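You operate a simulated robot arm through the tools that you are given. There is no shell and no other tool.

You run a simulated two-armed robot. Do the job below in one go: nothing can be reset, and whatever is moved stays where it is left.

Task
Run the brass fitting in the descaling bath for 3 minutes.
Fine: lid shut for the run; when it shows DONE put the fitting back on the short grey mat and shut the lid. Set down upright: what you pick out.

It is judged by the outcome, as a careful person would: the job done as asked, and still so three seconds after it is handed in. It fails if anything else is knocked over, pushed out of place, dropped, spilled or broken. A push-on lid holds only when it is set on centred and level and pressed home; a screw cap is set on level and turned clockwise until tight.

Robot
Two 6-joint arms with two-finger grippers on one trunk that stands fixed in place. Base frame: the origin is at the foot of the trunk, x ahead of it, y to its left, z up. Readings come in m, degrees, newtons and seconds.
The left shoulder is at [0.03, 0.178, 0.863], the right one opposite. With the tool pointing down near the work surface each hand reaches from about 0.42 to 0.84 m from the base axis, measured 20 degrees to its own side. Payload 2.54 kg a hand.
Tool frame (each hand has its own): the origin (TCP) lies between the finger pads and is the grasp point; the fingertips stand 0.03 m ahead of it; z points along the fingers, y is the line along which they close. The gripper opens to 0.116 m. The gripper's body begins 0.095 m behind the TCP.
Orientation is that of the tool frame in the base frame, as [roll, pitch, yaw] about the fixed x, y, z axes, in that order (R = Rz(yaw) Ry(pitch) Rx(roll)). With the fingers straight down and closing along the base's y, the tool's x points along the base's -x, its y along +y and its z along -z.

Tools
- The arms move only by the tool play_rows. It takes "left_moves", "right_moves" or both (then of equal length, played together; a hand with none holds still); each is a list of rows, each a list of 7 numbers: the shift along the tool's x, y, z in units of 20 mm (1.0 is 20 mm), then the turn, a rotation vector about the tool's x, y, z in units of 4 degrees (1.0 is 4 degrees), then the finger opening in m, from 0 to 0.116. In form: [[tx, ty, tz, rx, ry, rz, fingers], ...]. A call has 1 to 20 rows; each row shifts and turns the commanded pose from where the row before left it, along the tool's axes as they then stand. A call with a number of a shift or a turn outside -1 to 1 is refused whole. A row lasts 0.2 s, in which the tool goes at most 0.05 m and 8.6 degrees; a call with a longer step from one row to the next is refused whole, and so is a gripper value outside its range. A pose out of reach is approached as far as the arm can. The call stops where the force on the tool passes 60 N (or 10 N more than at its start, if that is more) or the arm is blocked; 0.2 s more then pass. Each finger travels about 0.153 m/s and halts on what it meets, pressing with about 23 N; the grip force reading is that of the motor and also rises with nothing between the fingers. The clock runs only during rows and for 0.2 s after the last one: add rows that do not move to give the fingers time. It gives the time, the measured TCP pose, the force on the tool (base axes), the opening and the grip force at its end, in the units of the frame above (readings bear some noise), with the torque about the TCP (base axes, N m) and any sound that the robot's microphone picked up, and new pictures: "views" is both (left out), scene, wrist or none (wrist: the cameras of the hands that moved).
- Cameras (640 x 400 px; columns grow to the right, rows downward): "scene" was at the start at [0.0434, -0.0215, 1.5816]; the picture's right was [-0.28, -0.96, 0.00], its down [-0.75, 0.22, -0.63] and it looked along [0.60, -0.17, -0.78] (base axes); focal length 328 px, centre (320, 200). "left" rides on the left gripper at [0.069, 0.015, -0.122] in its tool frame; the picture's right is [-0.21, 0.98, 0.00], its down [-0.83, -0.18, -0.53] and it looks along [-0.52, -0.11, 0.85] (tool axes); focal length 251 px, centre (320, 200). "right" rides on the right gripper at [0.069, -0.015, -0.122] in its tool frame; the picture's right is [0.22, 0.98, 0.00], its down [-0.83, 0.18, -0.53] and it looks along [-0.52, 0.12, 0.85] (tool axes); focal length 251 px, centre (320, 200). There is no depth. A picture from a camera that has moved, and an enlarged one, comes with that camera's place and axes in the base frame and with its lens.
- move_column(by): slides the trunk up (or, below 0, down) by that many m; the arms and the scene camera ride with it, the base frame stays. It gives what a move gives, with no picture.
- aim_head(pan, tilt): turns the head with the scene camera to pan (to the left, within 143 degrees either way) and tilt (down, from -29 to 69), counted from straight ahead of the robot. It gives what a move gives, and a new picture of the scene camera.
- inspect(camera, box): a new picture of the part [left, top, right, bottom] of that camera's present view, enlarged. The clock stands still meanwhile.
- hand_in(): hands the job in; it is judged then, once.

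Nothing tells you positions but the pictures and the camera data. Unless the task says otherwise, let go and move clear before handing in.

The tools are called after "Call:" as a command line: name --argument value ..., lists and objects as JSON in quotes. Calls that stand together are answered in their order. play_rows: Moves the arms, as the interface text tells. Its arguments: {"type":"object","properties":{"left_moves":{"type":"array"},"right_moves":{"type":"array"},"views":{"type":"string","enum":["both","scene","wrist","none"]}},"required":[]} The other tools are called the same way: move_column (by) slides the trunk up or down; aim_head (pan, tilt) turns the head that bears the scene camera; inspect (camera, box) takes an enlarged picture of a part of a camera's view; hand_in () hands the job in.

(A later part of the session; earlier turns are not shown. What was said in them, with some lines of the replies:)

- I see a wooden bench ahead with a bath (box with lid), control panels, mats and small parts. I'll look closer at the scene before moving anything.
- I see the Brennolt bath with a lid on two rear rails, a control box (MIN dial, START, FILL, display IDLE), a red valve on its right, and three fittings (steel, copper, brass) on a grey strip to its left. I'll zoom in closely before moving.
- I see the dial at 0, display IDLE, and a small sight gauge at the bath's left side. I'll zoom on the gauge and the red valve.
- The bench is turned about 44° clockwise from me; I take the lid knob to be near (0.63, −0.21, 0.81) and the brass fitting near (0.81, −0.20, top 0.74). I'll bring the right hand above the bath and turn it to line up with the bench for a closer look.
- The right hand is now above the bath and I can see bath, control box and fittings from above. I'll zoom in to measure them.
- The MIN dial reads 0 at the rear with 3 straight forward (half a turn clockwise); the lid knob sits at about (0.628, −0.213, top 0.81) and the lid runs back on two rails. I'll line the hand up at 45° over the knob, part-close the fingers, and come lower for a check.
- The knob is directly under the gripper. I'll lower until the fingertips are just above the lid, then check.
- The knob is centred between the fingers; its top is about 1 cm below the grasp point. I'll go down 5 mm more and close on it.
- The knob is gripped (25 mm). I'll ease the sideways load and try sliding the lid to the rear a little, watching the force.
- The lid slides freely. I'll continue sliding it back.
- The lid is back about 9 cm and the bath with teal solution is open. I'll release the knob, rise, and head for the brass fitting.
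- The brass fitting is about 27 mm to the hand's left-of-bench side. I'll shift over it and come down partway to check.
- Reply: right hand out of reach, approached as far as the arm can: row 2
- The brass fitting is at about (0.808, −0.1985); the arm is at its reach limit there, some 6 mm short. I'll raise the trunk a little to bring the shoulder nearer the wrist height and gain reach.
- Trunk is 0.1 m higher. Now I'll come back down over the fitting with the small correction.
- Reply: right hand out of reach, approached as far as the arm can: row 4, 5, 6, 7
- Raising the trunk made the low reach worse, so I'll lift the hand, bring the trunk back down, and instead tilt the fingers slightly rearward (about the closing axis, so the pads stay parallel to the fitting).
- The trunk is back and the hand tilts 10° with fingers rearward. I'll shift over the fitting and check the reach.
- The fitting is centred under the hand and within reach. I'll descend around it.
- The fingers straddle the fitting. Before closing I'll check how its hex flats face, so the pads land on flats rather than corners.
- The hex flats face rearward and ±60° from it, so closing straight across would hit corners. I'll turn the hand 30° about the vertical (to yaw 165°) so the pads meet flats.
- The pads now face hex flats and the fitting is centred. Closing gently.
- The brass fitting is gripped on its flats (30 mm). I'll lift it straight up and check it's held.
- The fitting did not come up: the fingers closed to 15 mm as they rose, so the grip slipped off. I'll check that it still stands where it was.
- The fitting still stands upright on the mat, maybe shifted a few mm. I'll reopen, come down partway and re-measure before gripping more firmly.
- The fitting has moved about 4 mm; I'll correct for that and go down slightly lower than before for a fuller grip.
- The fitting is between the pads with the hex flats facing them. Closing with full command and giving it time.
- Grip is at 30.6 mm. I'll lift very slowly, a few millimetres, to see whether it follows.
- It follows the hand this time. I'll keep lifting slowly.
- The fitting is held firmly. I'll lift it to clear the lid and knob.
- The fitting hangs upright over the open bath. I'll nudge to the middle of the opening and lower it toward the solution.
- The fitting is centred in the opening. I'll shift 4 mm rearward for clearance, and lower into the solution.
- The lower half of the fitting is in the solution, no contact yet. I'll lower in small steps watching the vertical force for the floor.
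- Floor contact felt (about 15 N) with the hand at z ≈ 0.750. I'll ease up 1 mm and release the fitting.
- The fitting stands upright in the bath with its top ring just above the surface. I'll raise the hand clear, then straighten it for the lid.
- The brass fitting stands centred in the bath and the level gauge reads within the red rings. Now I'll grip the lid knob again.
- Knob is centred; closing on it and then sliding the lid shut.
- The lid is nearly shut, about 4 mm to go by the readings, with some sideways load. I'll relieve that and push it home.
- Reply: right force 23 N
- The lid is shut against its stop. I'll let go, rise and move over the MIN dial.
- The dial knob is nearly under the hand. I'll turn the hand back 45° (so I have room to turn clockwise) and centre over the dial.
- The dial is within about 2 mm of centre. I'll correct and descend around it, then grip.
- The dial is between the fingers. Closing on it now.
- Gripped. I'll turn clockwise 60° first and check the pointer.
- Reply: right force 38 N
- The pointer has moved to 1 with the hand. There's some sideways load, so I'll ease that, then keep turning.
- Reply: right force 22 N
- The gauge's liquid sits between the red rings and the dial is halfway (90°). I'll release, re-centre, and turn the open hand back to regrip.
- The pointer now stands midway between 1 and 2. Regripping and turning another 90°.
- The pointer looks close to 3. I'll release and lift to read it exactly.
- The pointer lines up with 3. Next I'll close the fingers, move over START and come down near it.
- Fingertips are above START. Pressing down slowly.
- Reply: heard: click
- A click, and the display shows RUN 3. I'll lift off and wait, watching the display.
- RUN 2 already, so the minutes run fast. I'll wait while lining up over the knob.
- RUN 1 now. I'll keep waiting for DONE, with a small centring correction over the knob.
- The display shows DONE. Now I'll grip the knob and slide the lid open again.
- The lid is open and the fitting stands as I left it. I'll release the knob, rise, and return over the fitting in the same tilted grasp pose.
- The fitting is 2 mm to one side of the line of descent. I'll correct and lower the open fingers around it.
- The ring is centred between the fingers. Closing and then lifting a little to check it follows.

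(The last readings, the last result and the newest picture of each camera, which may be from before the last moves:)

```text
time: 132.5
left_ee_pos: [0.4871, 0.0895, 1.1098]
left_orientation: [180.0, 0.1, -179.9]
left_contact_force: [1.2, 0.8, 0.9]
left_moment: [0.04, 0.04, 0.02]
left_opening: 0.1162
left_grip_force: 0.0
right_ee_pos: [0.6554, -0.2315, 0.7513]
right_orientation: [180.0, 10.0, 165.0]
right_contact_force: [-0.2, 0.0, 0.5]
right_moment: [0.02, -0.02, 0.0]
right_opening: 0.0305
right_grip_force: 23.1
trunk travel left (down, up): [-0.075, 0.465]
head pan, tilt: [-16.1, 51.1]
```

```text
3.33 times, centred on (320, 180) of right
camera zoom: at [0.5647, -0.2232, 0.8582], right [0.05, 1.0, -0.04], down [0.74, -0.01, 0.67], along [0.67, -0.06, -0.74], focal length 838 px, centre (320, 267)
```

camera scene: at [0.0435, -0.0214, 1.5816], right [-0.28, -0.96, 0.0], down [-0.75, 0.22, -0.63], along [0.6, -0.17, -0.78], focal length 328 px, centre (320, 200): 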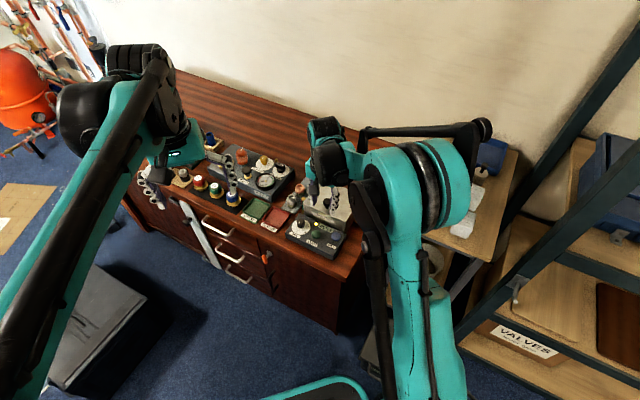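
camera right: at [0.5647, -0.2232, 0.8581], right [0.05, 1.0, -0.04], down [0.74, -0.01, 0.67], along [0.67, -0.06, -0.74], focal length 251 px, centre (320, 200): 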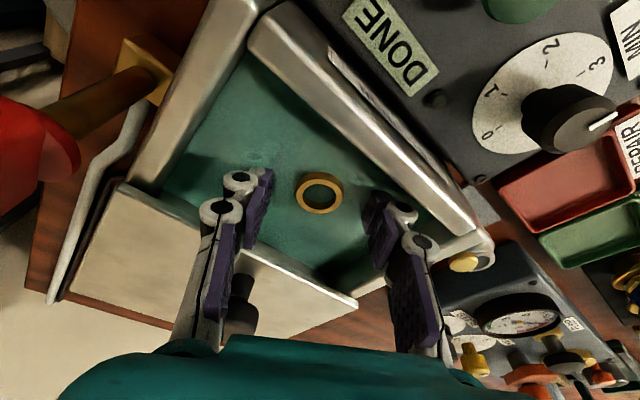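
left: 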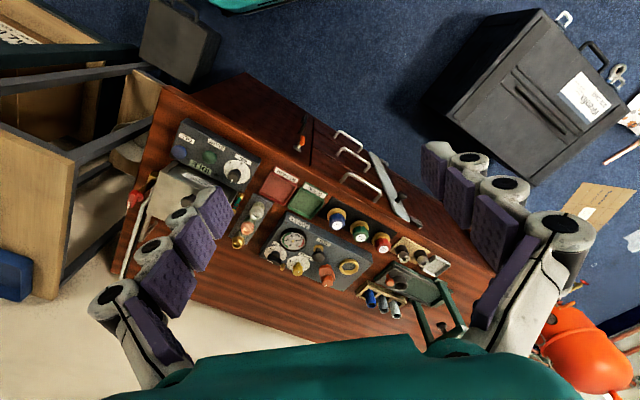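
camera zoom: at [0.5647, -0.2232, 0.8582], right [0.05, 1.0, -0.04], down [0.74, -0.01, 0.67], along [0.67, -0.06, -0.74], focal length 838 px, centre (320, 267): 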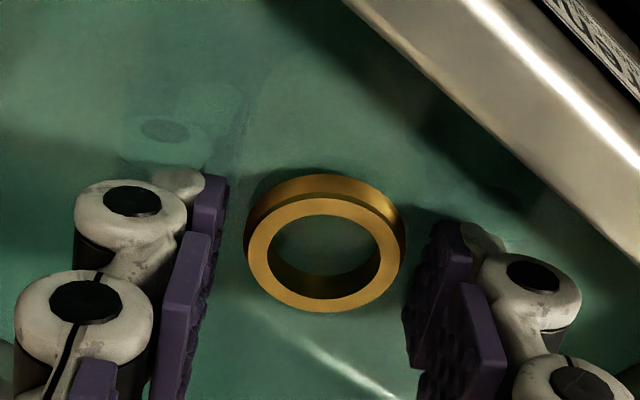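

Gripped at 30.5 mm. I'll lift slowly out of the solution.

Call:
play_rows --right_moves '[[-0.017, 0, -0.098, 0, 0, 0, 0.0], [-0.017, 0, -0.098, 0, 0, 0, 0.0], [-0.026, 0, -0.148, 0, 0, 0, 0.0], [-0.035, 0, -0.197, 0, 0, 0, 0.0], [-0.043, 0, -0.246, 0, 0, 0, 0.0], [-0.052, 0, -0.295, 0, 0, 0, 0.0], [-0.052, 0, -0.295, 0, 0, 0, 0.0], [-0.052, 0, -0.295, 0, 0, 0, 0.0], [-0.052, 0, -0.295, 0, 0, 0, 0.0], [-0.052, 0, -0.295, 0, 0, 0, 0.0], [-0.035, 0, -0.197, 0, 0, 0, 0.0], [-0.017, 0, -0.098, 0, 0, 0, 0.0], [0, 0, 0, 0, 0, 0, 0.0]]' --views "wrist"

Call:
inspect --camera "right" --box '[260, 120, 380, 240]'

```text
time: 135.3
left_ee_pos: [0.4882, 0.0907, 1.1085]
left_orientation: [-179.9, 0.0, 180.0]
left_contact_force: [-0.1, -0.9, 0.1]
left_moment: [-0.03, -0.01, 0.0]
left_opening: 0.1161
left_grip_force: 0.1
right_ee_pos: [0.6535, -0.2317, 0.8028]
right_orientation: [179.9, 10.0, 165.0]
right_contact_force: [-0.1, -0.1, -1.8]
right_moment: [0.01, -0.03, -0.04]
right_opening: 0.0305
right_grip_force: 22.9
trunk travel left (down, up): [-0.075, 0.465]
head pan, tilt: [-16.1, 51.1]
camera right: at [0.5635, -0.2234, 0.9105], right [0.05, 1.0, -0.04], down [0.74, -0.01, 0.67], along [0.67, -0.06, -0.74], focal length 251 px, centre (320, 200)
```

right: 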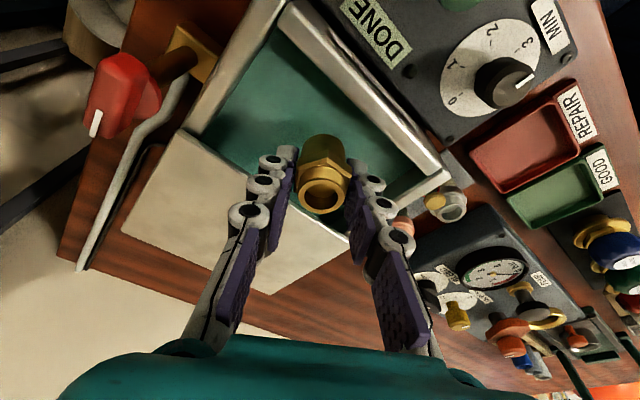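

```text
3.33 times, centred on (320, 180) of right
camera zoom: at [0.5635, -0.2234, 0.9105], right [0.05, 1.0, -0.04], down [0.74, -0.01, 0.67], along [0.67, -0.06, -0.74], focal length 838 px, centre (320, 267)
```

zoom: 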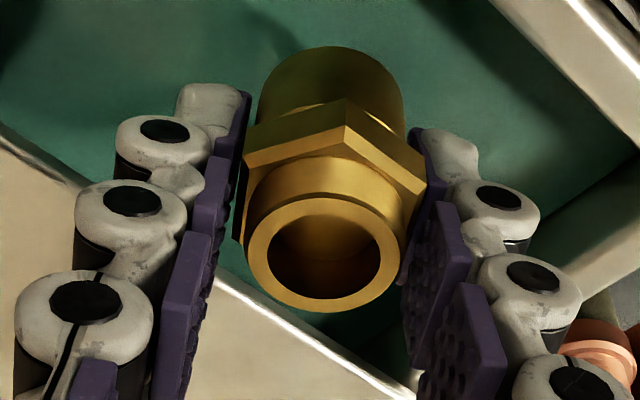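

The fitting comes out bright and descaled, held firmly. I'll lift clear of the bath and carry it to the mat.

Call:
play_rows --right_moves '[[-0.026, 0, -0.148, 0, 0, 0, 0.0], [-0.052, 0, -0.295, 0, 0, 0, 0.0], [-0.065, 0, -0.369, 0, 0, 0, 0.0], [-0.065, 0, -0.369, 0, 0, 0, 0.0], [-0.065, 0, -0.369, 0, 0, 0, 0.0], [-0.065, 0, -0.369, 0, 0, 0, 0.0], [-0.065, 0, -0.369, 0, 0, 0, 0.0], [-0.065, 0, -0.369, 0, 0, 0, 0.0], [-0.065, 0, -0.369, 0, 0, 0, 0.0], [-0.052, 0, -0.295, 0, 0, 0, 0.0], [-0.026, 0, -0.148, 0, 0, 0, 0.0], [0, 0, 0, 0, 0, 0, 0.0]]' --views "none"

Call:
play_rows --right_moves '[[-0.12, 0.062, 0.021, 0, 0, 0, 0.0], [-0.24, 0.124, 0.042, 0, 0, 0, 0.0], [-0.36, 0.186, 0.063, 0, 0, 0, 0.0], [-0.4, 0.207, 0.07, 0, 0, 0, 0.0], [-0.4, 0.207, 0.07, 0, 0, 0, 0.0], [-0.4, 0.207, 0.07, 0, 0, 0, 0.0], [-0.4, 0.207, 0.07, 0, 0, 0, 0.0], [-0.4, 0.207, 0.07, 0, 0, 0, 0.0], [-0.4, 0.207, 0.07, 0, 0, 0, 0.0], [-0.4, 0.207, 0.07, 0, 0, 0, 0.0], [-0.4, 0.207, 0.07, 0, 0, 0, 0.0], [-0.4, 0.207, 0.07, 0, 0, 0, 0.0], [-0.4, 0.207, 0.07, 0, 0, 0, 0.0], [-0.4, 0.207, 0.07, 0, 0, 0, 0.0], [-0.4, 0.207, 0.07, 0, 0, 0, 0.0], [-0.4, 0.207, 0.07, 0, 0, 0, 0.0], [-0.36, 0.186, 0.063, 0, 0, 0, 0.0], [-0.24, 0.124, 0.042, 0, 0, 0, 0.0], [-0.12, 0.062, 0.021, 0, 0, 0, 0.0], [0, 0, 0, 0, 0, 0, 0.0]]' --views "both"

Call:
inspect --camera "right" --box '[240, 50, 420, 230]'

Call:
inspect --camera "scene" --box '[280, 130, 360, 220]'

```text
time: 137.9
left_ee_pos: [0.4862, 0.0906, 1.111]
left_orientation: [-179.9, 0.0, -179.9]
left_contact_force: [-0.7, 0.4, 0.2]
left_moment: [0.0, 0.0, 0.0]
left_opening: 0.1157
left_grip_force: 0.0
right_ee_pos: [0.6542, -0.2326, 0.8726]
right_orientation: [179.9, 9.9, 165.0]
right_contact_force: [-0.1, -0.6, -0.5]
right_moment: [-0.02, 0.0, 0.02]
right_opening: 0.0306
right_grip_force: 23.3
trunk travel left (down, up): [-0.075, 0.465]
head pan, tilt: [-16.1, 51.1]
```

```text
time: 142.1
left_ee_pos: [0.4881, 0.0905, 1.1088]
left_orientation: [-179.9, -0.1, -180.0]
left_contact_force: [-0.4, -0.2, 0.1]
left_moment: [0.01, 0.0, 0.01]
left_opening: 0.116
left_grip_force: 0.1
right_ee_pos: [0.8012, -0.2002, 0.8743]
right_orientation: [180.0, 10.1, 165.0]
right_contact_force: [0.0, -0.1, -0.6]
right_moment: [0.01, 0.01, 0.0]
right_opening: 0.0302
right_grip_force: 22.6
trunk travel left (down, up): [-0.075, 0.465]
head pan, tilt: [-16.1, 51.1]
camera scene: at [0.0437, -0.0215, 1.5816], right [-0.28, -0.96, 0.0], down [-0.75, 0.22, -0.63], along [0.6, -0.17, -0.78], focal length 328 px, centre (320, 200)
camera right: at [0.7111, -0.192, 0.9812], right [0.05, 1.0, -0.04], down [0.74, -0.01, 0.67], along [0.67, -0.06, -0.74], focal length 251 px, centre (320, 200)
```

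scene: 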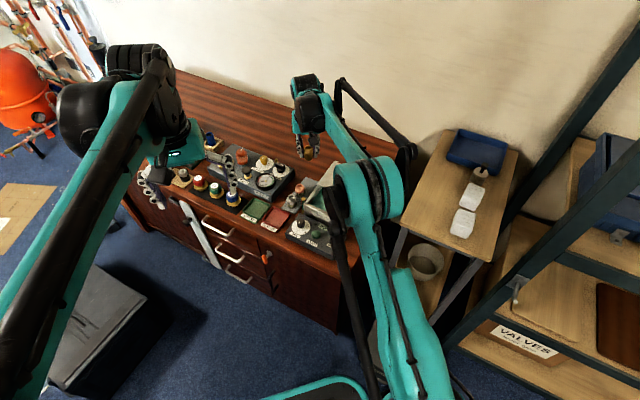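
right: 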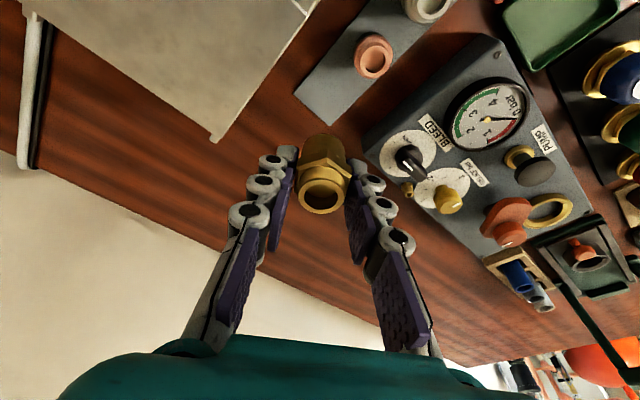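

```text
2.22 times, centred on (330, 140) of right
camera zoom: at [0.7111, -0.192, 0.9812], right [0.05, 1.0, -0.04], down [0.74, -0.01, 0.67], along [0.67, -0.06, -0.74], focal length 559 px, centre (298, 333)
```

zoom: 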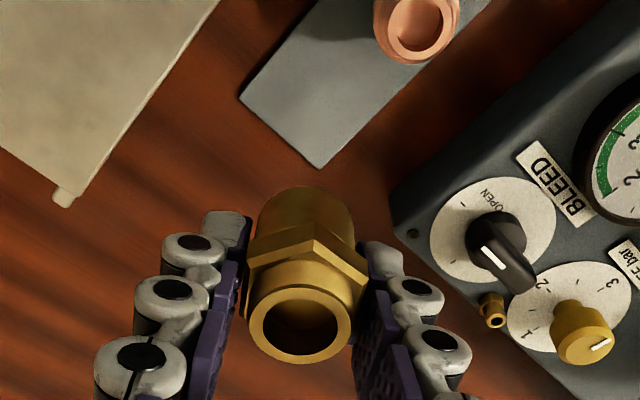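

```text
4.44 times, centred on (320, 175) of scene
camera zoom: at [0.0437, -0.0215, 1.5816], right [-0.28, -0.96, 0.0], down [-0.75, 0.22, -0.63], along [0.6, -0.17, -0.78], focal length 1459 px, centre (320, 311)
```

zoom: 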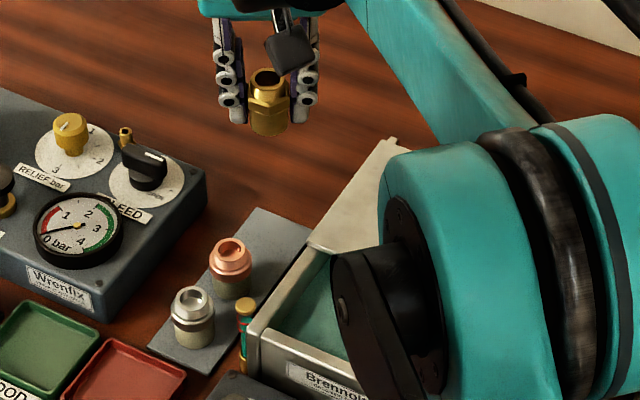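

The brass fitting hangs upright over the mat area; the free end of the mat is just below. I'll make a small correction to the original spot and lower most of the way.

Call:
play_rows --right_moves '[[-0.132, 0.055, 0.025, 0, 0, 0, 0.0], [-0.132, 0.055, 0.025, 0, 0, 0, 0.0], [0.035, 0, 0.197, 0, 0, 0, 0.0], [0.061, 0, 0.345, 0, 0, 0, 0.0], [0.07, 0, 0.394, 0, 0, 0, 0.0], [0.07, 0, 0.394, 0, 0, 0, 0.0], [0.07, 0, 0.394, 0, 0, 0, 0.0], [0.07, 0, 0.394, 0, 0, 0, 0.0], [0.07, 0, 0.394, 0, 0, 0, 0.0], [0.07, 0, 0.394, 0, 0, 0, 0.0], [0.07, 0, 0.394, 0, 0, 0, 0.0], [0.07, 0, 0.394, 0, 0, 0, 0.0], [0.07, 0, 0.394, 0, 0, 0, 0.0], [0.07, 0, 0.394, 0, 0, 0, 0.0], [0.07, 0, 0.394, 0, 0, 0, 0.0], [0.07, 0, 0.394, 0, 0, 0, 0.0], [0.061, 0, 0.345, 0, 0, 0, 0.0], [0.035, 0, 0.197, 0, 0, 0, 0.0], [0, 0, 0, 0, 0, 0, 0.0]]' --views "wrist"

Call:
inspect --camera "right" --box '[240, 80, 420, 230]'

Call:
inspect --camera "scene" --box '[290, 150, 340, 205]'

```text
time: 146.1
left_ee_pos: [0.4881, 0.0906, 1.1092]
left_orientation: [-180.0, 0.0, -180.0]
left_contact_force: [0.9, 0.6, 0.1]
left_moment: [-0.01, 0.0, -0.01]
left_opening: 0.116
left_grip_force: 0.1
right_ee_pos: [0.8064, -0.1999, 0.7533]
right_orientation: [-179.9, 10.0, 165.0]
right_contact_force: [0.6, 0.0, -2.0]
right_moment: [-0.01, 0.03, -0.02]
right_opening: 0.0302
right_grip_force: 23.1
trunk travel left (down, up): [-0.075, 0.465]
head pan, tilt: [-16.1, 51.1]
camera right: at [0.7164, -0.1907, 0.8621], right [0.05, 1.0, -0.04], down [0.74, -0.01, 0.67], along [0.67, -0.06, -0.74], focal length 251 px, centre (320, 200)
```

right: 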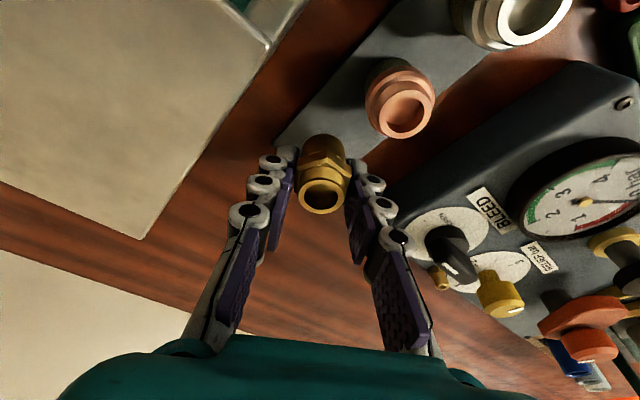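

```text
2.67 times, centred on (330, 155) of right
camera zoom: at [0.7164, -0.1907, 0.8621], right [0.05, 1.0, -0.04], down [0.74, -0.01, 0.67], along [0.67, -0.06, -0.74], focal length 670 px, centre (293, 320)
```

zoom: 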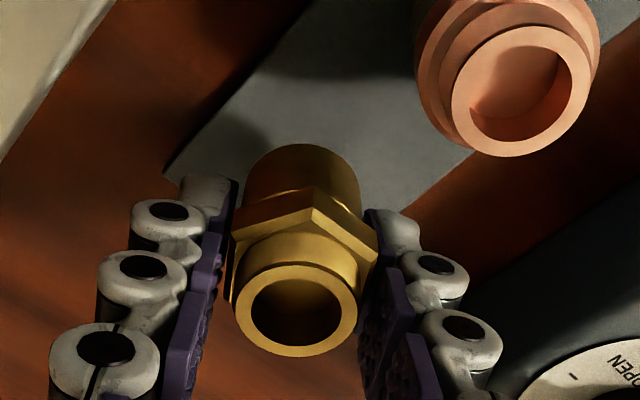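

```text
7.27 times, centred on (315, 178) of scene
camera zoom: at [0.0437, -0.0215, 1.5816], right [-0.28, -0.96, 0.0], down [-0.75, 0.22, -0.63], along [0.6, -0.17, -0.78], focal length 2388 px, centre (356, 364)
```

zoom: 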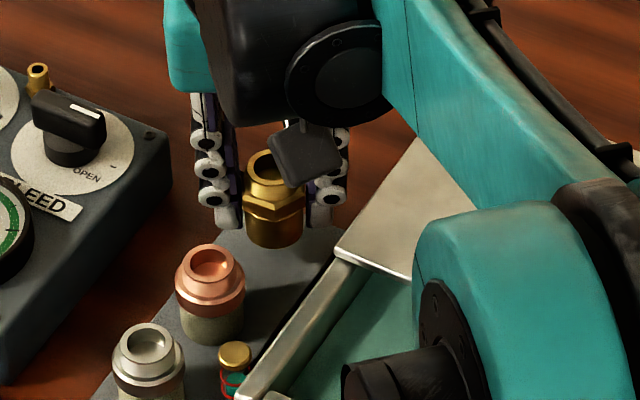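

The fitting is a little above the mat. Lowering in fine steps now.

Call:
play_rows --right_moves '[[0.022, 0, 0.123, 0, 0, 0, 0.0], [0.022, 0, 0.123, 0, 0, 0, 0.0], [0.022, 0, 0.123, 0, 0, 0, 0.0], [0.022, 0, 0.123, 0, 0, 0, 0.0], [0.009, 0, 0.049, 0, 0, 0, 0.0], [0, 0, 0, 0, 0, 0, 0.0]]' --views "none"

```text
time: 147.5
left_ee_pos: [0.4871, 0.0912, 1.109]
left_orientation: [179.9, 0.0, 180.0]
left_contact_force: [-0.4, -0.3, -0.1]
left_moment: [-0.01, 0.02, 0.0]
left_opening: 0.116
left_grip_force: 0.1
right_ee_pos: [0.8071, -0.1988, 0.7436]
right_orientation: [-180.0, 10.0, 165.1]
right_contact_force: [-0.5, 0.3, -1.2]
right_moment: [-0.01, 0.0, 0.0]
right_opening: 0.0307
right_grip_force: 22.8
trunk travel left (down, up): [-0.075, 0.465]
head pan, tilt: [-16.1, 51.1]
```

Call:
play_rows --right_moves '[[0.009, 0, 0.049, 0, 0, 0, 0.0], [0.009, 0, 0.049, 0, 0, 0, 0.0], [0.009, 0, 0.049, 0, 0, 0, 0.0], [0, 0, 0, 0, 0, 0, 0.0]]' --views "none"

```text
time: 148.5
left_ee_pos: [0.4874, 0.0913, 1.1099]
left_orientation: [179.9, -0.1, 180.0]
left_contact_force: [0.6, -0.2, -0.1]
left_moment: [0.01, 0.01, 0.02]
left_opening: 0.1159
left_grip_force: 0.1
right_ee_pos: [0.8077, -0.1987, 0.7419]
right_orientation: [-180.0, 10.0, 165.1]
right_contact_force: [-0.9, -0.3, -0.4]
right_moment: [-0.04, -0.01, 0.0]
right_opening: 0.0305
right_grip_force: 23.4
trunk travel left (down, up): [-0.075, 0.465]
head pan, tilt: [-16.1, 51.1]
```

Call:
play_rows --right_moves '[[0.009, 0, 0.049, 0, 0, 0, 0.0], [0.009, 0, 0.049, 0, 0, 0, 0.0], [0, 0, 0, 0, 0, 0, 0.0]]' --views "none"

```text
time: 149.3
left_ee_pos: [0.4879, 0.0907, 1.1093]
left_orientation: [180.0, -0.1, 180.0]
left_contact_force: [-0.4, -0.4, 0.5]
left_moment: [-0.02, 0.01, -0.01]
left_opening: 0.1159
left_grip_force: 0.1
right_ee_pos: [0.8075, -0.2004, 0.7404]
right_orientation: [-180.0, 10.0, 165.0]
right_contact_force: [-0.3, -0.2, -0.6]
right_moment: [-0.03, 0.03, -0.02]
right_opening: 0.0306
right_grip_force: 23.4
trunk travel left (down, up): [-0.075, 0.465]
head pan, tilt: [-16.1, 51.1]
```

Call:
play_rows --right_moves '[[0.009, 0, 0.049, 0, 0, 0, 0.0], [0.009, 0, 0.049, 0, 0, 0, 0.0], [0, 0, 0, 0, 0, 0, 0.0]]' --views "none"

```text
time: 150.1
left_ee_pos: [0.487, 0.091, 1.1088]
left_orientation: [179.9, 0.0, 179.9]
left_contact_force: [0.1, -0.5, 0.2]
left_moment: [0.0, 0.0, 0.02]
left_opening: 0.1159
left_grip_force: 0.1
right_ee_pos: [0.806, -0.2012, 0.7378]
right_orientation: [-179.9, 9.9, 164.9]
right_contact_force: [0.1, 0.6, -0.4]
right_moment: [-0.04, 0.0, 0.0]
right_opening: 0.0304
right_grip_force: 22.7
trunk travel left (down, up): [-0.075, 0.465]
head pan, tilt: [-16.1, 51.1]
```

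Call:
play_rows --right_moves '[[0.009, 0, 0.049, 0, 0, 0, 0.0], [0.009, 0, 0.049, 0, 0, 0, 0.0], [0, 0, 0, 0, 0, 0, 0.0]]' --views "none"

Call:
inspect --camera "scene" --box '[300, 160, 330, 195]'

```text
time: 150.9
left_ee_pos: [0.4878, 0.091, 1.1095]
left_orientation: [179.9, 0.0, -180.0]
left_contact_force: [-0.2, -1.0, 0.1]
left_moment: [0.0, 0.0, 0.01]
left_opening: 0.116
left_grip_force: 0.0
right_ee_pos: [0.8069, -0.2008, 0.7348]
right_orientation: [179.9, 10.1, 165.0]
right_contact_force: [5.8, -2.3, 14.4]
right_moment: [-0.01, -0.02, -0.07]
right_opening: 0.0306
right_grip_force: 22.8
trunk travel left (down, up): [-0.075, 0.465]
head pan, tilt: [-16.1, 51.1]
```

```text
11.43 times, centred on (315, 178) of scene
camera zoom: at [0.0424, -0.0212, 1.5818], right [-0.28, -0.96, 0.0], down [-0.75, 0.21, -0.63], along [0.6, -0.17, -0.78], focal length 3753 px, centre (377, 457)
```

zoom: 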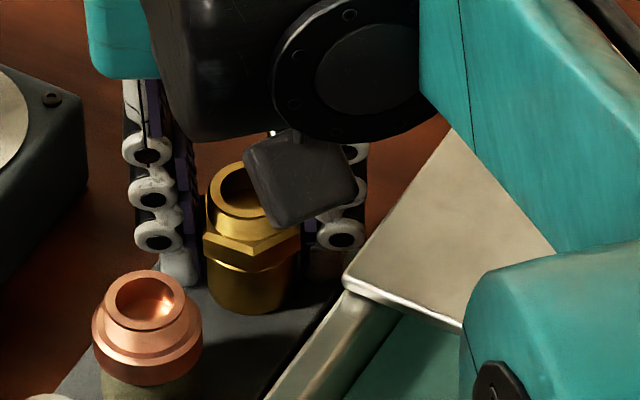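

Contact with the mat felt at z ≈ 0.735. I'll ease up 1 mm and release.

Call:
play_rows --right_moves '[[-0.009, 0, -0.049, 0, 0, 0, 0.0], [0, 0, 0, 0, 0, 0, 0.03], [0, 0, 0, 0, 0, 0, 0.034], [0, 0, 0, 0, 0, 0, 0.038], [0, 0, 0, 0, 0, 0, 0.042], [0, 0, 0, 0, 0, 0, 0.05], [0, 0, 0, 0, 0, 0, 0.05]]' --views "wrist"

Call:
inspect --camera "right" --box '[250, 100, 390, 240]'

Call:
inspect --camera "scene" --box '[300, 160, 330, 195]'

```text
time: 152.5
left_ee_pos: [0.4871, 0.0909, 1.1088]
left_orientation: [179.9, 0.0, 180.0]
left_contact_force: [-0.8, -0.8, -0.2]
left_moment: [0.0, 0.0, -0.01]
left_opening: 0.116
left_grip_force: 0.0
right_ee_pos: [0.8074, -0.2002, 0.7358]
right_orientation: [-180.0, 10.0, 165.0]
right_contact_force: [-0.9, -0.3, 1.2]
right_moment: [0.02, 0.02, 0.0]
right_opening: 0.0501
right_grip_force: 0.0
trunk travel left (down, up): [-0.075, 0.465]
head pan, tilt: [-16.1, 51.1]
camera right: at [0.7166, -0.1914, 0.8438], right [0.05, 1.0, -0.04], down [0.74, -0.01, 0.67], along [0.67, -0.06, -0.74], focal length 251 px, centre (320, 200)
```

right: 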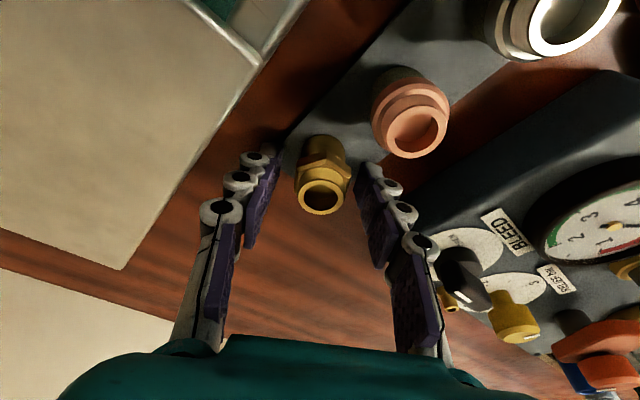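

```text
2.86 times, centred on (320, 170) of right
camera zoom: at [0.7166, -0.1914, 0.8438], right [0.05, 1.0, -0.04], down [0.74, -0.01, 0.67], along [0.67, -0.06, -0.74], focal length 718 px, centre (320, 286)
```

zoom: 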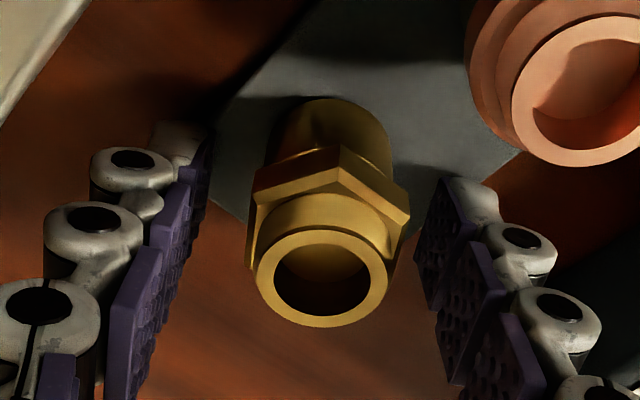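

```text
11.43 times, centred on (315, 178) of scene
camera zoom: at [0.0436, -0.0214, 1.5816], right [-0.28, -0.96, 0.0], down [-0.75, 0.22, -0.63], along [0.6, -0.17, -0.78], focal length 3753 px, centre (377, 457)
```

zoom: 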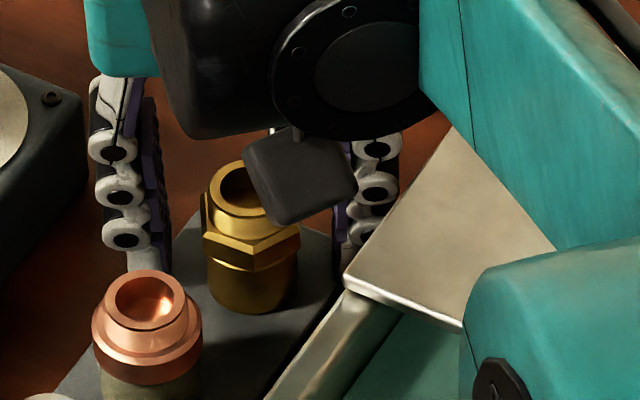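

The fitting stands upright on the mat, released. I'll rise straight up and straighten the hand.

Call:
play_rows --right_moves '[[-0.035, 0, -0.197, 0, 0, 0, 0.05], [-0.07, 0, -0.394, 0, 0, 0, 0.05], [-0.14, 0, -0.788, 0, 0, 0, 0.05], [-0.14, 0, -0.788, 0, 0, 0, 0.05], [-0.14, 0, -0.788, 0, 0, 0, 0.05], [-0.14, 0, -0.788, 0, 0, 0, 0.05], [-0.14, 0, -0.788, 0, 0, 0, 0.05], [-0.14, 0, -0.788, 0, 0, 0, 0.05], [-0.14, 0, -0.788, 0, 0, 0, 0.05], [-0.14, 0, -0.788, 0, 0, 0, 0.05], [0, 0, 0, 0, 0, 0, 0.05]]' --views "both"

Call:
inspect --camera "scene" --box '[280, 150, 350, 215]'

Call:
inspect --camera "right" --box '[270, 0, 440, 140]'

```text
time: 154.9
left_ee_pos: [0.4877, 0.0906, 1.1099]
left_orientation: [-179.9, 0.0, -180.0]
left_contact_force: [-0.2, 0.1, 0.1]
left_moment: [0.04, -0.04, 0.0]
left_opening: 0.1161
left_grip_force: 0.2
right_ee_pos: [0.809, -0.1991, 0.8769]
right_orientation: [180.0, 10.0, 164.9]
right_contact_force: [0.5, 0.3, -0.4]
right_moment: [0.01, -0.01, 0.01]
right_opening: 0.05
right_grip_force: 0.0
trunk travel left (down, up): [-0.075, 0.465]
head pan, tilt: [-16.1, 51.1]
camera scene: at [0.0437, -0.0215, 1.5816], right [-0.28, -0.96, 0.0], down [-0.75, 0.22, -0.63], along [0.6, -0.17, -0.78], focal length 328 px, centre (320, 200)
camera right: at [0.7178, -0.191, 0.9847], right [0.05, 1.0, -0.04], down [0.74, -0.01, 0.67], along [0.67, -0.06, -0.74], focal length 251 px, centre (320, 200)
```

scene: 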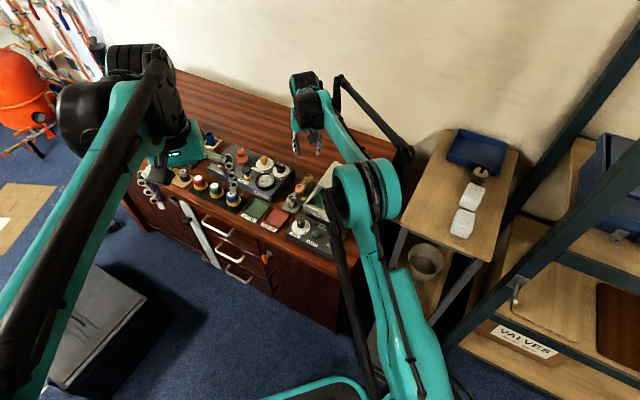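
right: 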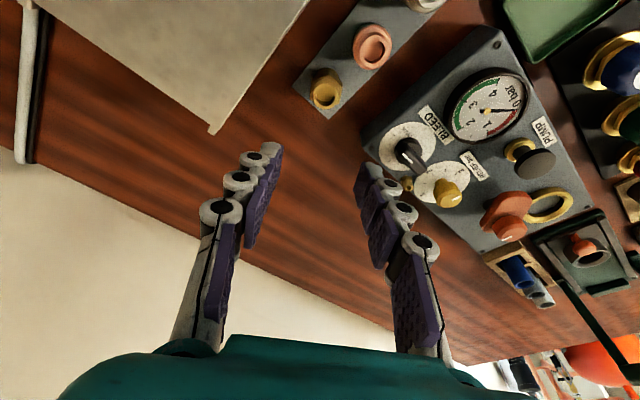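

```text
6.15 times, centred on (315, 182) of scene
camera zoom: at [0.0437, -0.0215, 1.5816], right [-0.28, -0.96, 0.0], down [-0.75, 0.22, -0.63], along [0.6, -0.17, -0.78], focal length 2021 px, centre (351, 308)
```

zoom: 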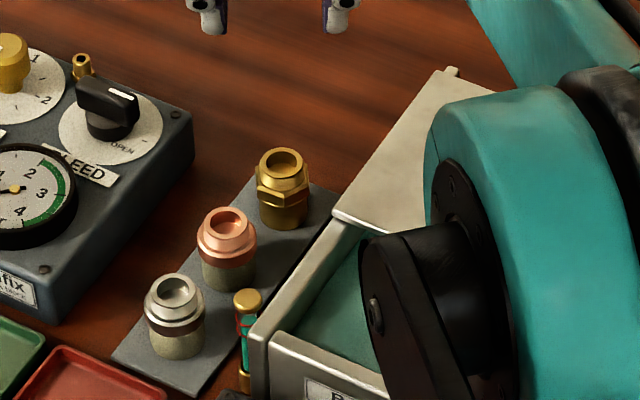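

```text
2.86 times, centred on (355, 70) of right
camera zoom: at [0.7178, -0.191, 0.9847], right [0.05, 1.0, -0.04], down [0.74, -0.01, 0.67], along [0.67, -0.06, -0.74], focal length 718 px, centre (220, 571)
```

zoom: 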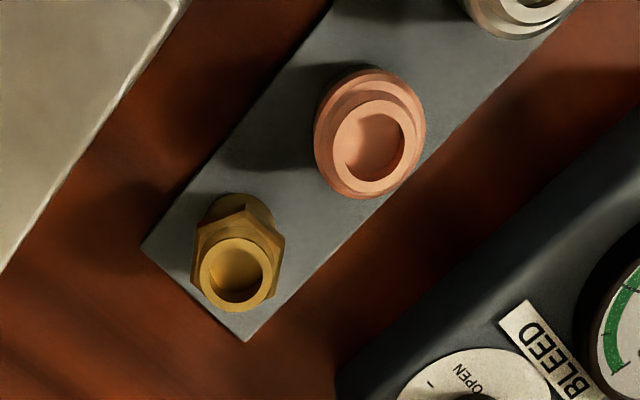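

The clean brass fitting is upright on the mat, neighbours undisturbed. Now back to the lid knob to shut the lid.

Call:
play_rows --right_moves '[[0.772, -0.844, -0.136, 0, 0, 0, 0.06], [0.772, -0.844, -0.136, 0, 0, 0, 0.06], [0.772, -0.844, -0.136, 0, 0, 0, 0.06], [0.772, -0.844, -0.136, 0, 0, 0, 0.06], [0.772, -0.844, -0.136, 0, 0, 0, 0.06], [0.772, -0.844, -0.136, 0, 0, 0, 0.06], [0, 0, 0, 0.163, 0, 0.923, 0.06], [0, 0, 0, 0.163, 0, 0.923, 0.06], [0, 0, 0, 0.163, 0, 0.923, 0.06], [0, 0, 0, 0.163, 0, 0.923, 0.06], [0, 0, 0, 0.163, 0, 0.923, 0.06], [0, 0, 0, 0.163, 0, 0.923, 0.06], [0, 0, 0, 0.163, 0, 0.923, 0.06], [0, 0, 0, 0.163, 0, 0.923, 0.06], [0, 0, 0, 0, 0.85, 0, 0.06], [0, 0, 0, 0, 0.85, 0, 0.06], [0, 0, 0, 0, 0.8, 0, 0.06], [0, 0, 0, 0, 0, 0, 0.06]]' --views "wrist"

Call:
inspect --camera "right" --box '[240, 50, 400, 200]'

```text
time: 158.7
left_ee_pos: [0.4875, 0.0916, 1.1086]
left_orientation: [180.0, 0.0, -179.9]
left_contact_force: [0.1, -0.1, 0.0]
left_moment: [0.01, -0.01, -0.01]
left_opening: 0.1162
left_grip_force: 0.0
right_ee_pos: [0.6905, -0.273, 0.8767]
right_orientation: [-180.0, 0.0, 135.0]
right_contact_force: [0.6, 1.2, 0.3]
right_moment: [0.02, 0.0, 0.03]
right_opening: 0.0598
right_grip_force: 0.0
trunk travel left (down, up): [-0.075, 0.465]
head pan, tilt: [-16.1, 51.1]
camera right: at [0.6312, -0.2352, 0.9985], right [0.54, 0.84, 0.0], down [0.71, -0.45, 0.53], along [0.45, -0.29, -0.85], focal length 251 px, centre (320, 200)
```

right: 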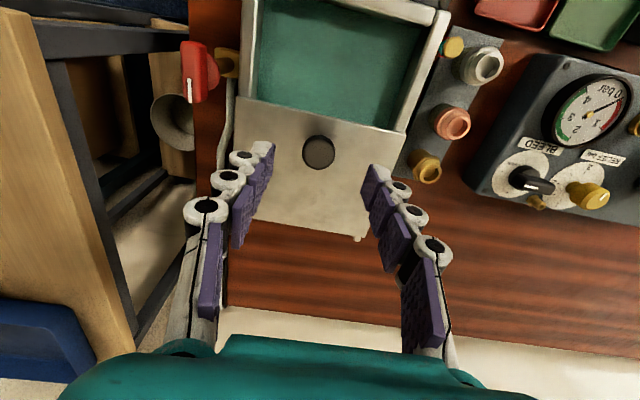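

```text
2.67 times, centred on (320, 125) of right
camera zoom: at [0.6312, -0.2352, 0.9985], right [0.54, 0.84, 0.0], down [0.71, -0.45, 0.53], along [0.45, -0.29, -0.85], focal length 670 px, centre (320, 400)
```

zoom: 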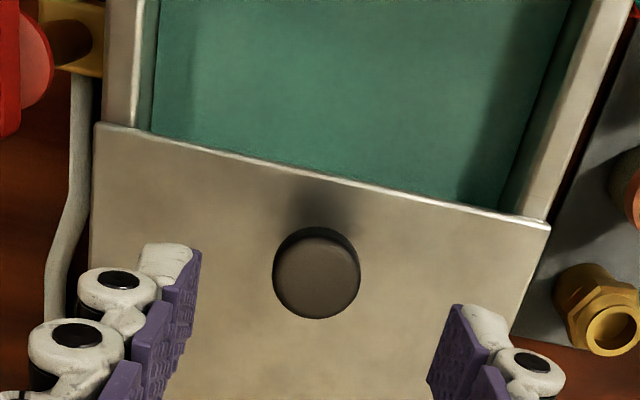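

Knob is a few mm rearward of the hand; correcting, descending and gripping.

Call:
play_rows --right_moves '[[-0.17, 0, 0.4, 0, 0, 0, 0.06], [0, 0, 0.7, 0, 0, 0, 0.06], [0, 0, 0.7, 0, 0, 0, 0.06], [0, 0, 0.7, 0, 0, 0, 0.06], [0, 0, 0.48, 0, 0, 0, 0.06], [0, 0, 0, 0, 0, 0, 0.06], [0, 0, 0, 0, 0, 0, 0.035], [0, 0, 0, 0, 0, 0, 0.02], [0, 0, 0, 0, 0, 0, 0.01], [0, 0, 0, 0, 0, 0, 0.01], [0, 0, 0, 0, 0, 0, 0.01]]' --views "wrist"

```text
time: 161.1
left_ee_pos: [0.4872, 0.0908, 1.1102]
left_orientation: [180.0, 0.0, 180.0]
left_contact_force: [0.4, 0.1, -0.3]
left_moment: [0.0, 0.0, -0.04]
left_opening: 0.116
left_grip_force: 0.1
right_ee_pos: [0.6931, -0.2764, 0.816]
right_orientation: [180.0, 0.0, 135.2]
right_contact_force: [-0.5, 0.0, -0.5]
right_moment: [-0.02, -0.05, 0.02]
right_opening: 0.025
right_grip_force: 45.2
trunk travel left (down, up): [-0.075, 0.465]
head pan, tilt: [-16.1, 51.1]
camera right: at [0.6337, -0.2375, 0.9382], right [0.54, 0.84, 0.0], down [0.71, -0.45, 0.53], along [0.45, -0.29, -0.85], focal length 251 px, centre (320, 200)
```

right: 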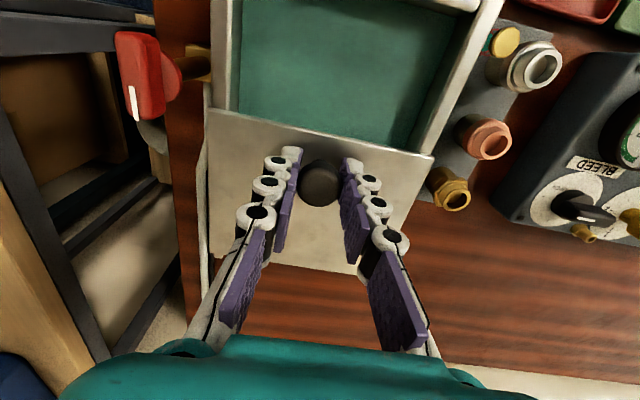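

Gripped. Sliding the lid shut.

Call:
play_rows --right_moves '[[0.2, 0.005, 0, 0, 0, 0, 0.01], [0.4, 0.008, 0, 0, 0, 0, 0.01], [0.4, 0.008, 0, 0, 0, 0, 0.01], [0.4, 0.008, 0, 0, 0, 0, 0.01], [0.4, 0.008, 0, 0, 0, 0, 0.01], [0.4, 0.008, 0, 0, 0, 0, 0.01], [0.4, 0.008, 0, 0, 0, 0, 0.01], [0.4, 0.008, 0, 0, 0, 0, 0.01], [0.4, 0.008, 0, 0, 0, 0, 0.01], [0.4, 0.008, 0, 0, 0, 0, 0.01], [0.3, 0.006, 0, 0, 0, 0, 0.01], [0.2, 0, 0, 0, 0, 0, 0.01], [0, 0, 0, 0, 0, 0, 0.01]]' --views "none"

Call:
inspect --camera "right" --box '[220, 60, 420, 230]'

```text
time: 163.9
left_ee_pos: [0.4854, 0.0897, 1.1096]
left_orientation: [-180.0, 0.0, 180.0]
left_contact_force: [0.1, 0.2, 0.2]
left_moment: [0.03, -0.02, 0.0]
left_opening: 0.1161
left_grip_force: 0.0
right_ee_pos: [0.6325, -0.2142, 0.8163]
right_orientation: [180.0, 0.0, 135.0]
right_contact_force: [-10.9, -9.3, 1.7]
right_moment: [-0.21, 0.1, -0.07]
right_opening: 0.0253
right_grip_force: 45.1
trunk travel left (down, up): [-0.075, 0.465]
head pan, tilt: [-16.1, 51.1]
```

```text
2.35 times, centred on (320, 145) of right
camera zoom: at [0.5721, -0.1758, 0.9381], right [0.54, 0.84, 0.0], down [0.71, -0.46, 0.53], along [0.45, -0.29, -0.85], focal length 592 px, centre (320, 329)
```

zoom: 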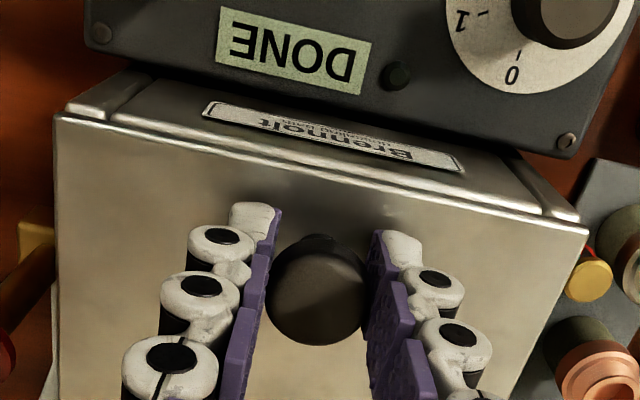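

Call:
play_rows --right_moves '[[0, -0.07, 0, 0, 0, 0, 0.01], [0.08, 0, 0, 0, 0, 0, 0.01], [0.08, 0, 0, 0, 0, 0, 0.01], [0.06, 0, 0, 0, 0, 0, 0.01], [0.06, 0, 0, 0, 0, 0, 0.01], [0.04, 0, 0, 0, 0, 0, 0.01], [0, 0, 0, 0, 0, 0, 0.01]]' --views "none"

Call:
inspect --camera "right" --box '[220, 60, 420, 230]'

```text
time: 165.5
left_ee_pos: [0.488, 0.0885, 1.1103]
left_orientation: [-179.9, -0.1, 179.9]
left_contact_force: [0.5, 1.2, 0.5]
left_moment: [-0.02, 0.01, 0.01]
left_opening: 0.116
left_grip_force: 0.1
right_ee_pos: [0.6291, -0.2121, 0.8175]
right_orientation: [180.0, 0.1, 135.0]
right_contact_force: [12.9, -11.6, 11.4]
right_moment: [-0.23, -0.35, -0.04]
right_opening: 0.0249
right_grip_force: 44.7
trunk travel left (down, up): [-0.075, 0.465]
head pan, tilt: [-16.1, 51.1]
```

```text
2.35 times, centred on (320, 145) of right
camera zoom: at [0.5689, -0.1729, 0.9379], right [0.54, 0.84, 0.0], down [0.71, -0.45, 0.54], along [0.45, -0.29, -0.84], focal length 592 px, centre (320, 329)
```

zoom: 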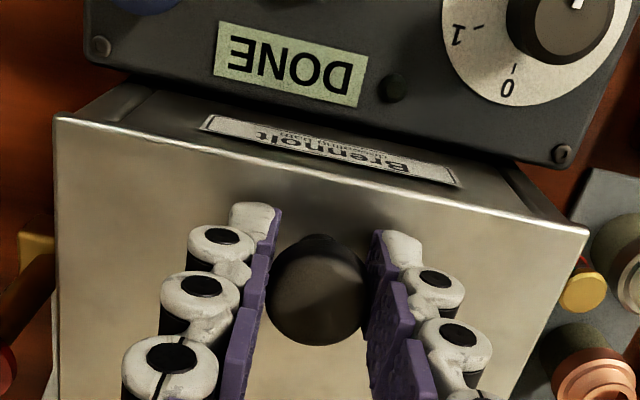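

The lid is home against its stop again. I'll ease off, release, rise and draw the hand clear.

Call:
play_rows --right_moves '[[-0.08, 0, 0, 0, 0, 0, 0.01], [0, 0, 0, 0, 0, 0, 0.04], [0, 0, 0, 0, 0, 0, 0.06], [0, 0, -0.4, 0, 0, 0, 0.06], [0, 0, -0.8, 0, 0, 0, 0.06], [0, 0, -0.9, 0, 0, 0, 0.06], [0, 0, -0.9, 0, 0, 0, 0.06], [0, 0, -0.9, 0, 0, 0, 0.06], [0, 0, -0.9, 0, 0, 0, 0.06], [0, 0, -0.9, 0, 0, 0, 0.06], [0, 0, -0.9, 0, 0, 0, 0.06], [0.5, -0.5, -0.5, 0, 0, 0, 0.06], [0.7, -0.7, -0.5, 0, 0, 0, 0.06], [0.7, -0.7, -0.5, 0, 0, 0, 0.06], [0.7, -0.7, -0.5, 0, 0, 0, 0.06], [0.7, -0.7, -0.5, 0, 0, 0, 0.06], [0.7, -0.7, -0.5, 0, 0, 0, 0.06], [0.7, -0.7, -0.5, 0, 0, 0, 0.06], [0.7, -0.7, -0.5, 0, 0, 0, 0.06], [0, 0, 0, 0, 0, 0, 0.06]]' --views "both"

Call:
inspect --camera "scene" --box '[260, 150, 380, 250]'

Call:
inspect --camera "right" --box '[280, 60, 480, 240]'

```text
time: 169.7
left_ee_pos: [0.487, 0.0912, 1.1099]
left_orientation: [180.0, 0.0, 180.0]
left_contact_force: [0.4, 0.1, -0.3]
left_moment: [0.03, 0.01, 0.02]
left_opening: 0.1159
left_grip_force: 0.0
right_ee_pos: [0.4765, -0.2121, 1.0294]
right_orientation: [-180.0, 0.0, 135.1]
right_contact_force: [0.0, -1.0, -0.8]
right_moment: [-0.01, 0.01, -0.03]
right_opening: 0.0601
right_grip_force: 0.0
trunk travel left (down, up): [-0.075, 0.465]
head pan, tilt: [-16.1, 51.1]
camera scene: at [0.0441, -0.0215, 1.5816], right [-0.28, -0.96, 0.0], down [-0.75, 0.22, -0.63], along [0.6, -0.17, -0.78], focal length 328 px, centre (320, 200)
camera right: at [0.417, -0.1741, 1.1511], right [0.54, 0.84, 0.0], down [0.71, -0.45, 0.53], along [0.45, -0.29, -0.85], focal length 251 px, centre (320, 200)
```

scene: 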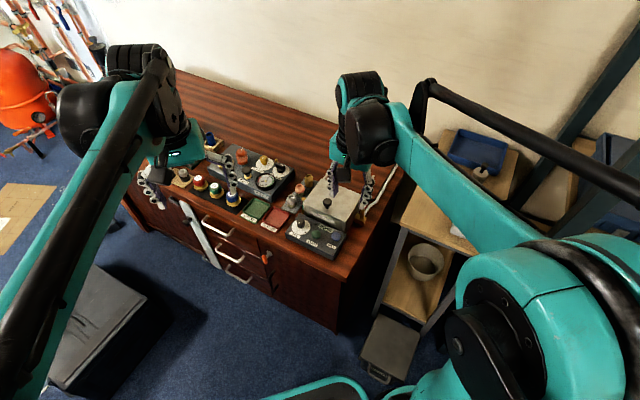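
right: 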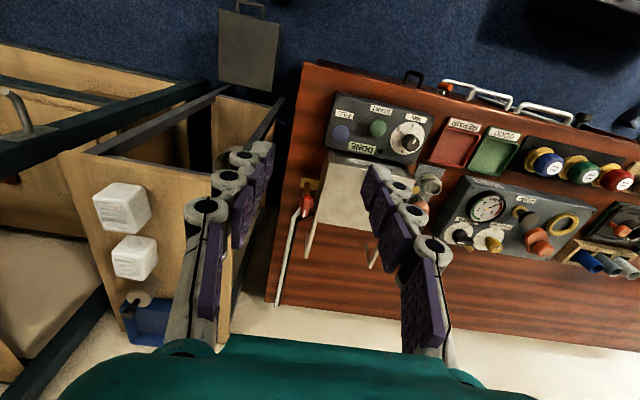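

```text
4.00 times, centred on (320, 200) of scene
camera zoom: at [0.0441, -0.0215, 1.5816], right [-0.28, -0.96, 0.0], down [-0.75, 0.22, -0.63], along [0.6, -0.17, -0.78], focal length 1314 px, centre (320, 200)
```

zoom: 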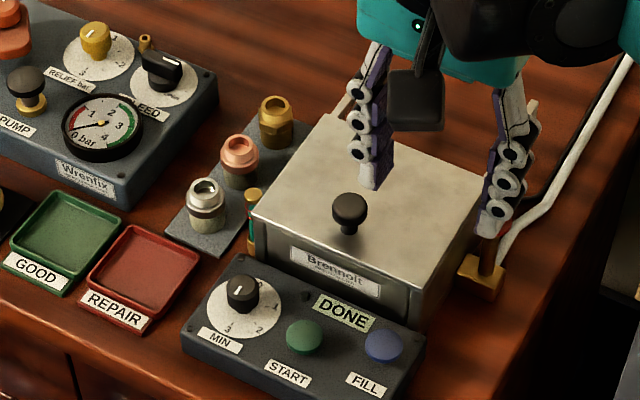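

```text
2.22 times, centred on (380, 150) of right
camera zoom: at [0.417, -0.1741, 1.1511], right [0.54, 0.84, 0.0], down [0.71, -0.45, 0.53], along [0.45, -0.29, -0.85], focal length 559 px, centre (187, 311)
```

zoom: 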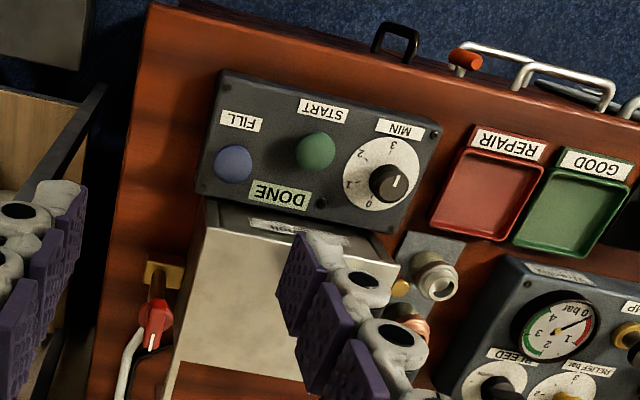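

Everything looks in place. One last close check of the lid edge and the fitting on its mat.

Call:
inspect --camera "scene" --box '[290, 165, 350, 220]'

Call:
inspect --camera "scene" --box '[300, 195, 370, 250]'

```text
7.27 times, centred on (320, 192) of scene
camera zoom: at [0.0441, -0.0215, 1.5816], right [-0.28, -0.96, 0.0], down [-0.75, 0.22, -0.63], along [0.6, -0.17, -0.78], focal length 2388 px, centre (320, 254)
```

zoom: 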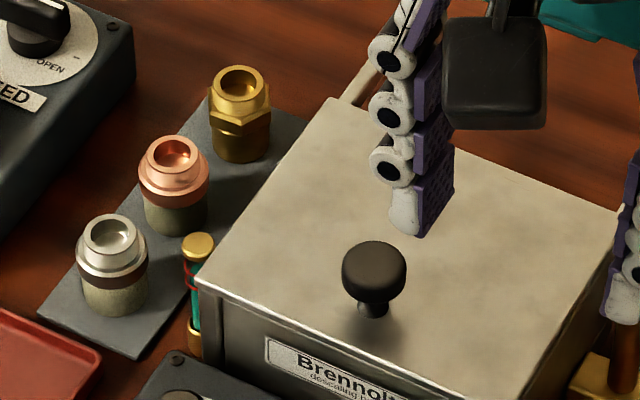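

```text
7.27 times, centred on (335, 222) of scene
camera zoom: at [0.0441, -0.0215, 1.5816], right [-0.28, -0.96, 0.0], down [-0.75, 0.22, -0.63], along [0.6, -0.17, -0.78], focal length 2388 px, centre (211, 36)
```

zoom: 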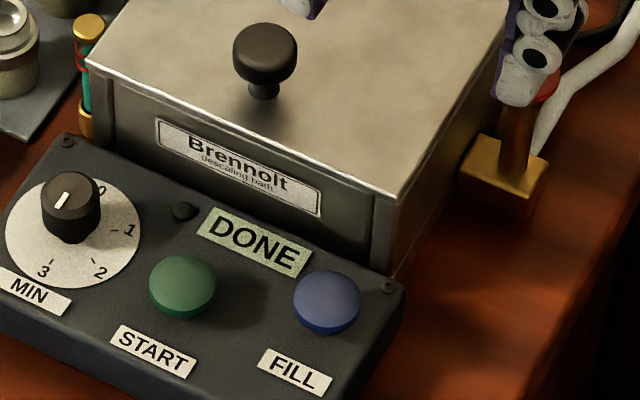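

The lid is shut flush, the display reads DONE, and the clean brass fitting stands upright on the grey mat. The steel and copper fittings are where they were, and the hand is clear, so I'm handing in.

Call:
hand_in

```text
The job is handed in.
```

I ran the brass fitting in the descaling bath for 3 minutes with the lid shut, and it is back on the grey mat. It is upright and visibly clean. The display reads DONE, the lid is pushed home against its stop, and I handed the job in with the right hand empty and clear of the bench.

- **First pick-up slipped:** the grip slid off as I lifted, and the fitting stayed standing but moved about 4 mm. The second try held. I set it down within a few millimetres of where it started.
- **Level and dial:** the level gauge was already between its red rings, so I did not press FILL. I set the dial to 3 and left it there.

The steel and copper fittings look undisturbed in the last close-up.
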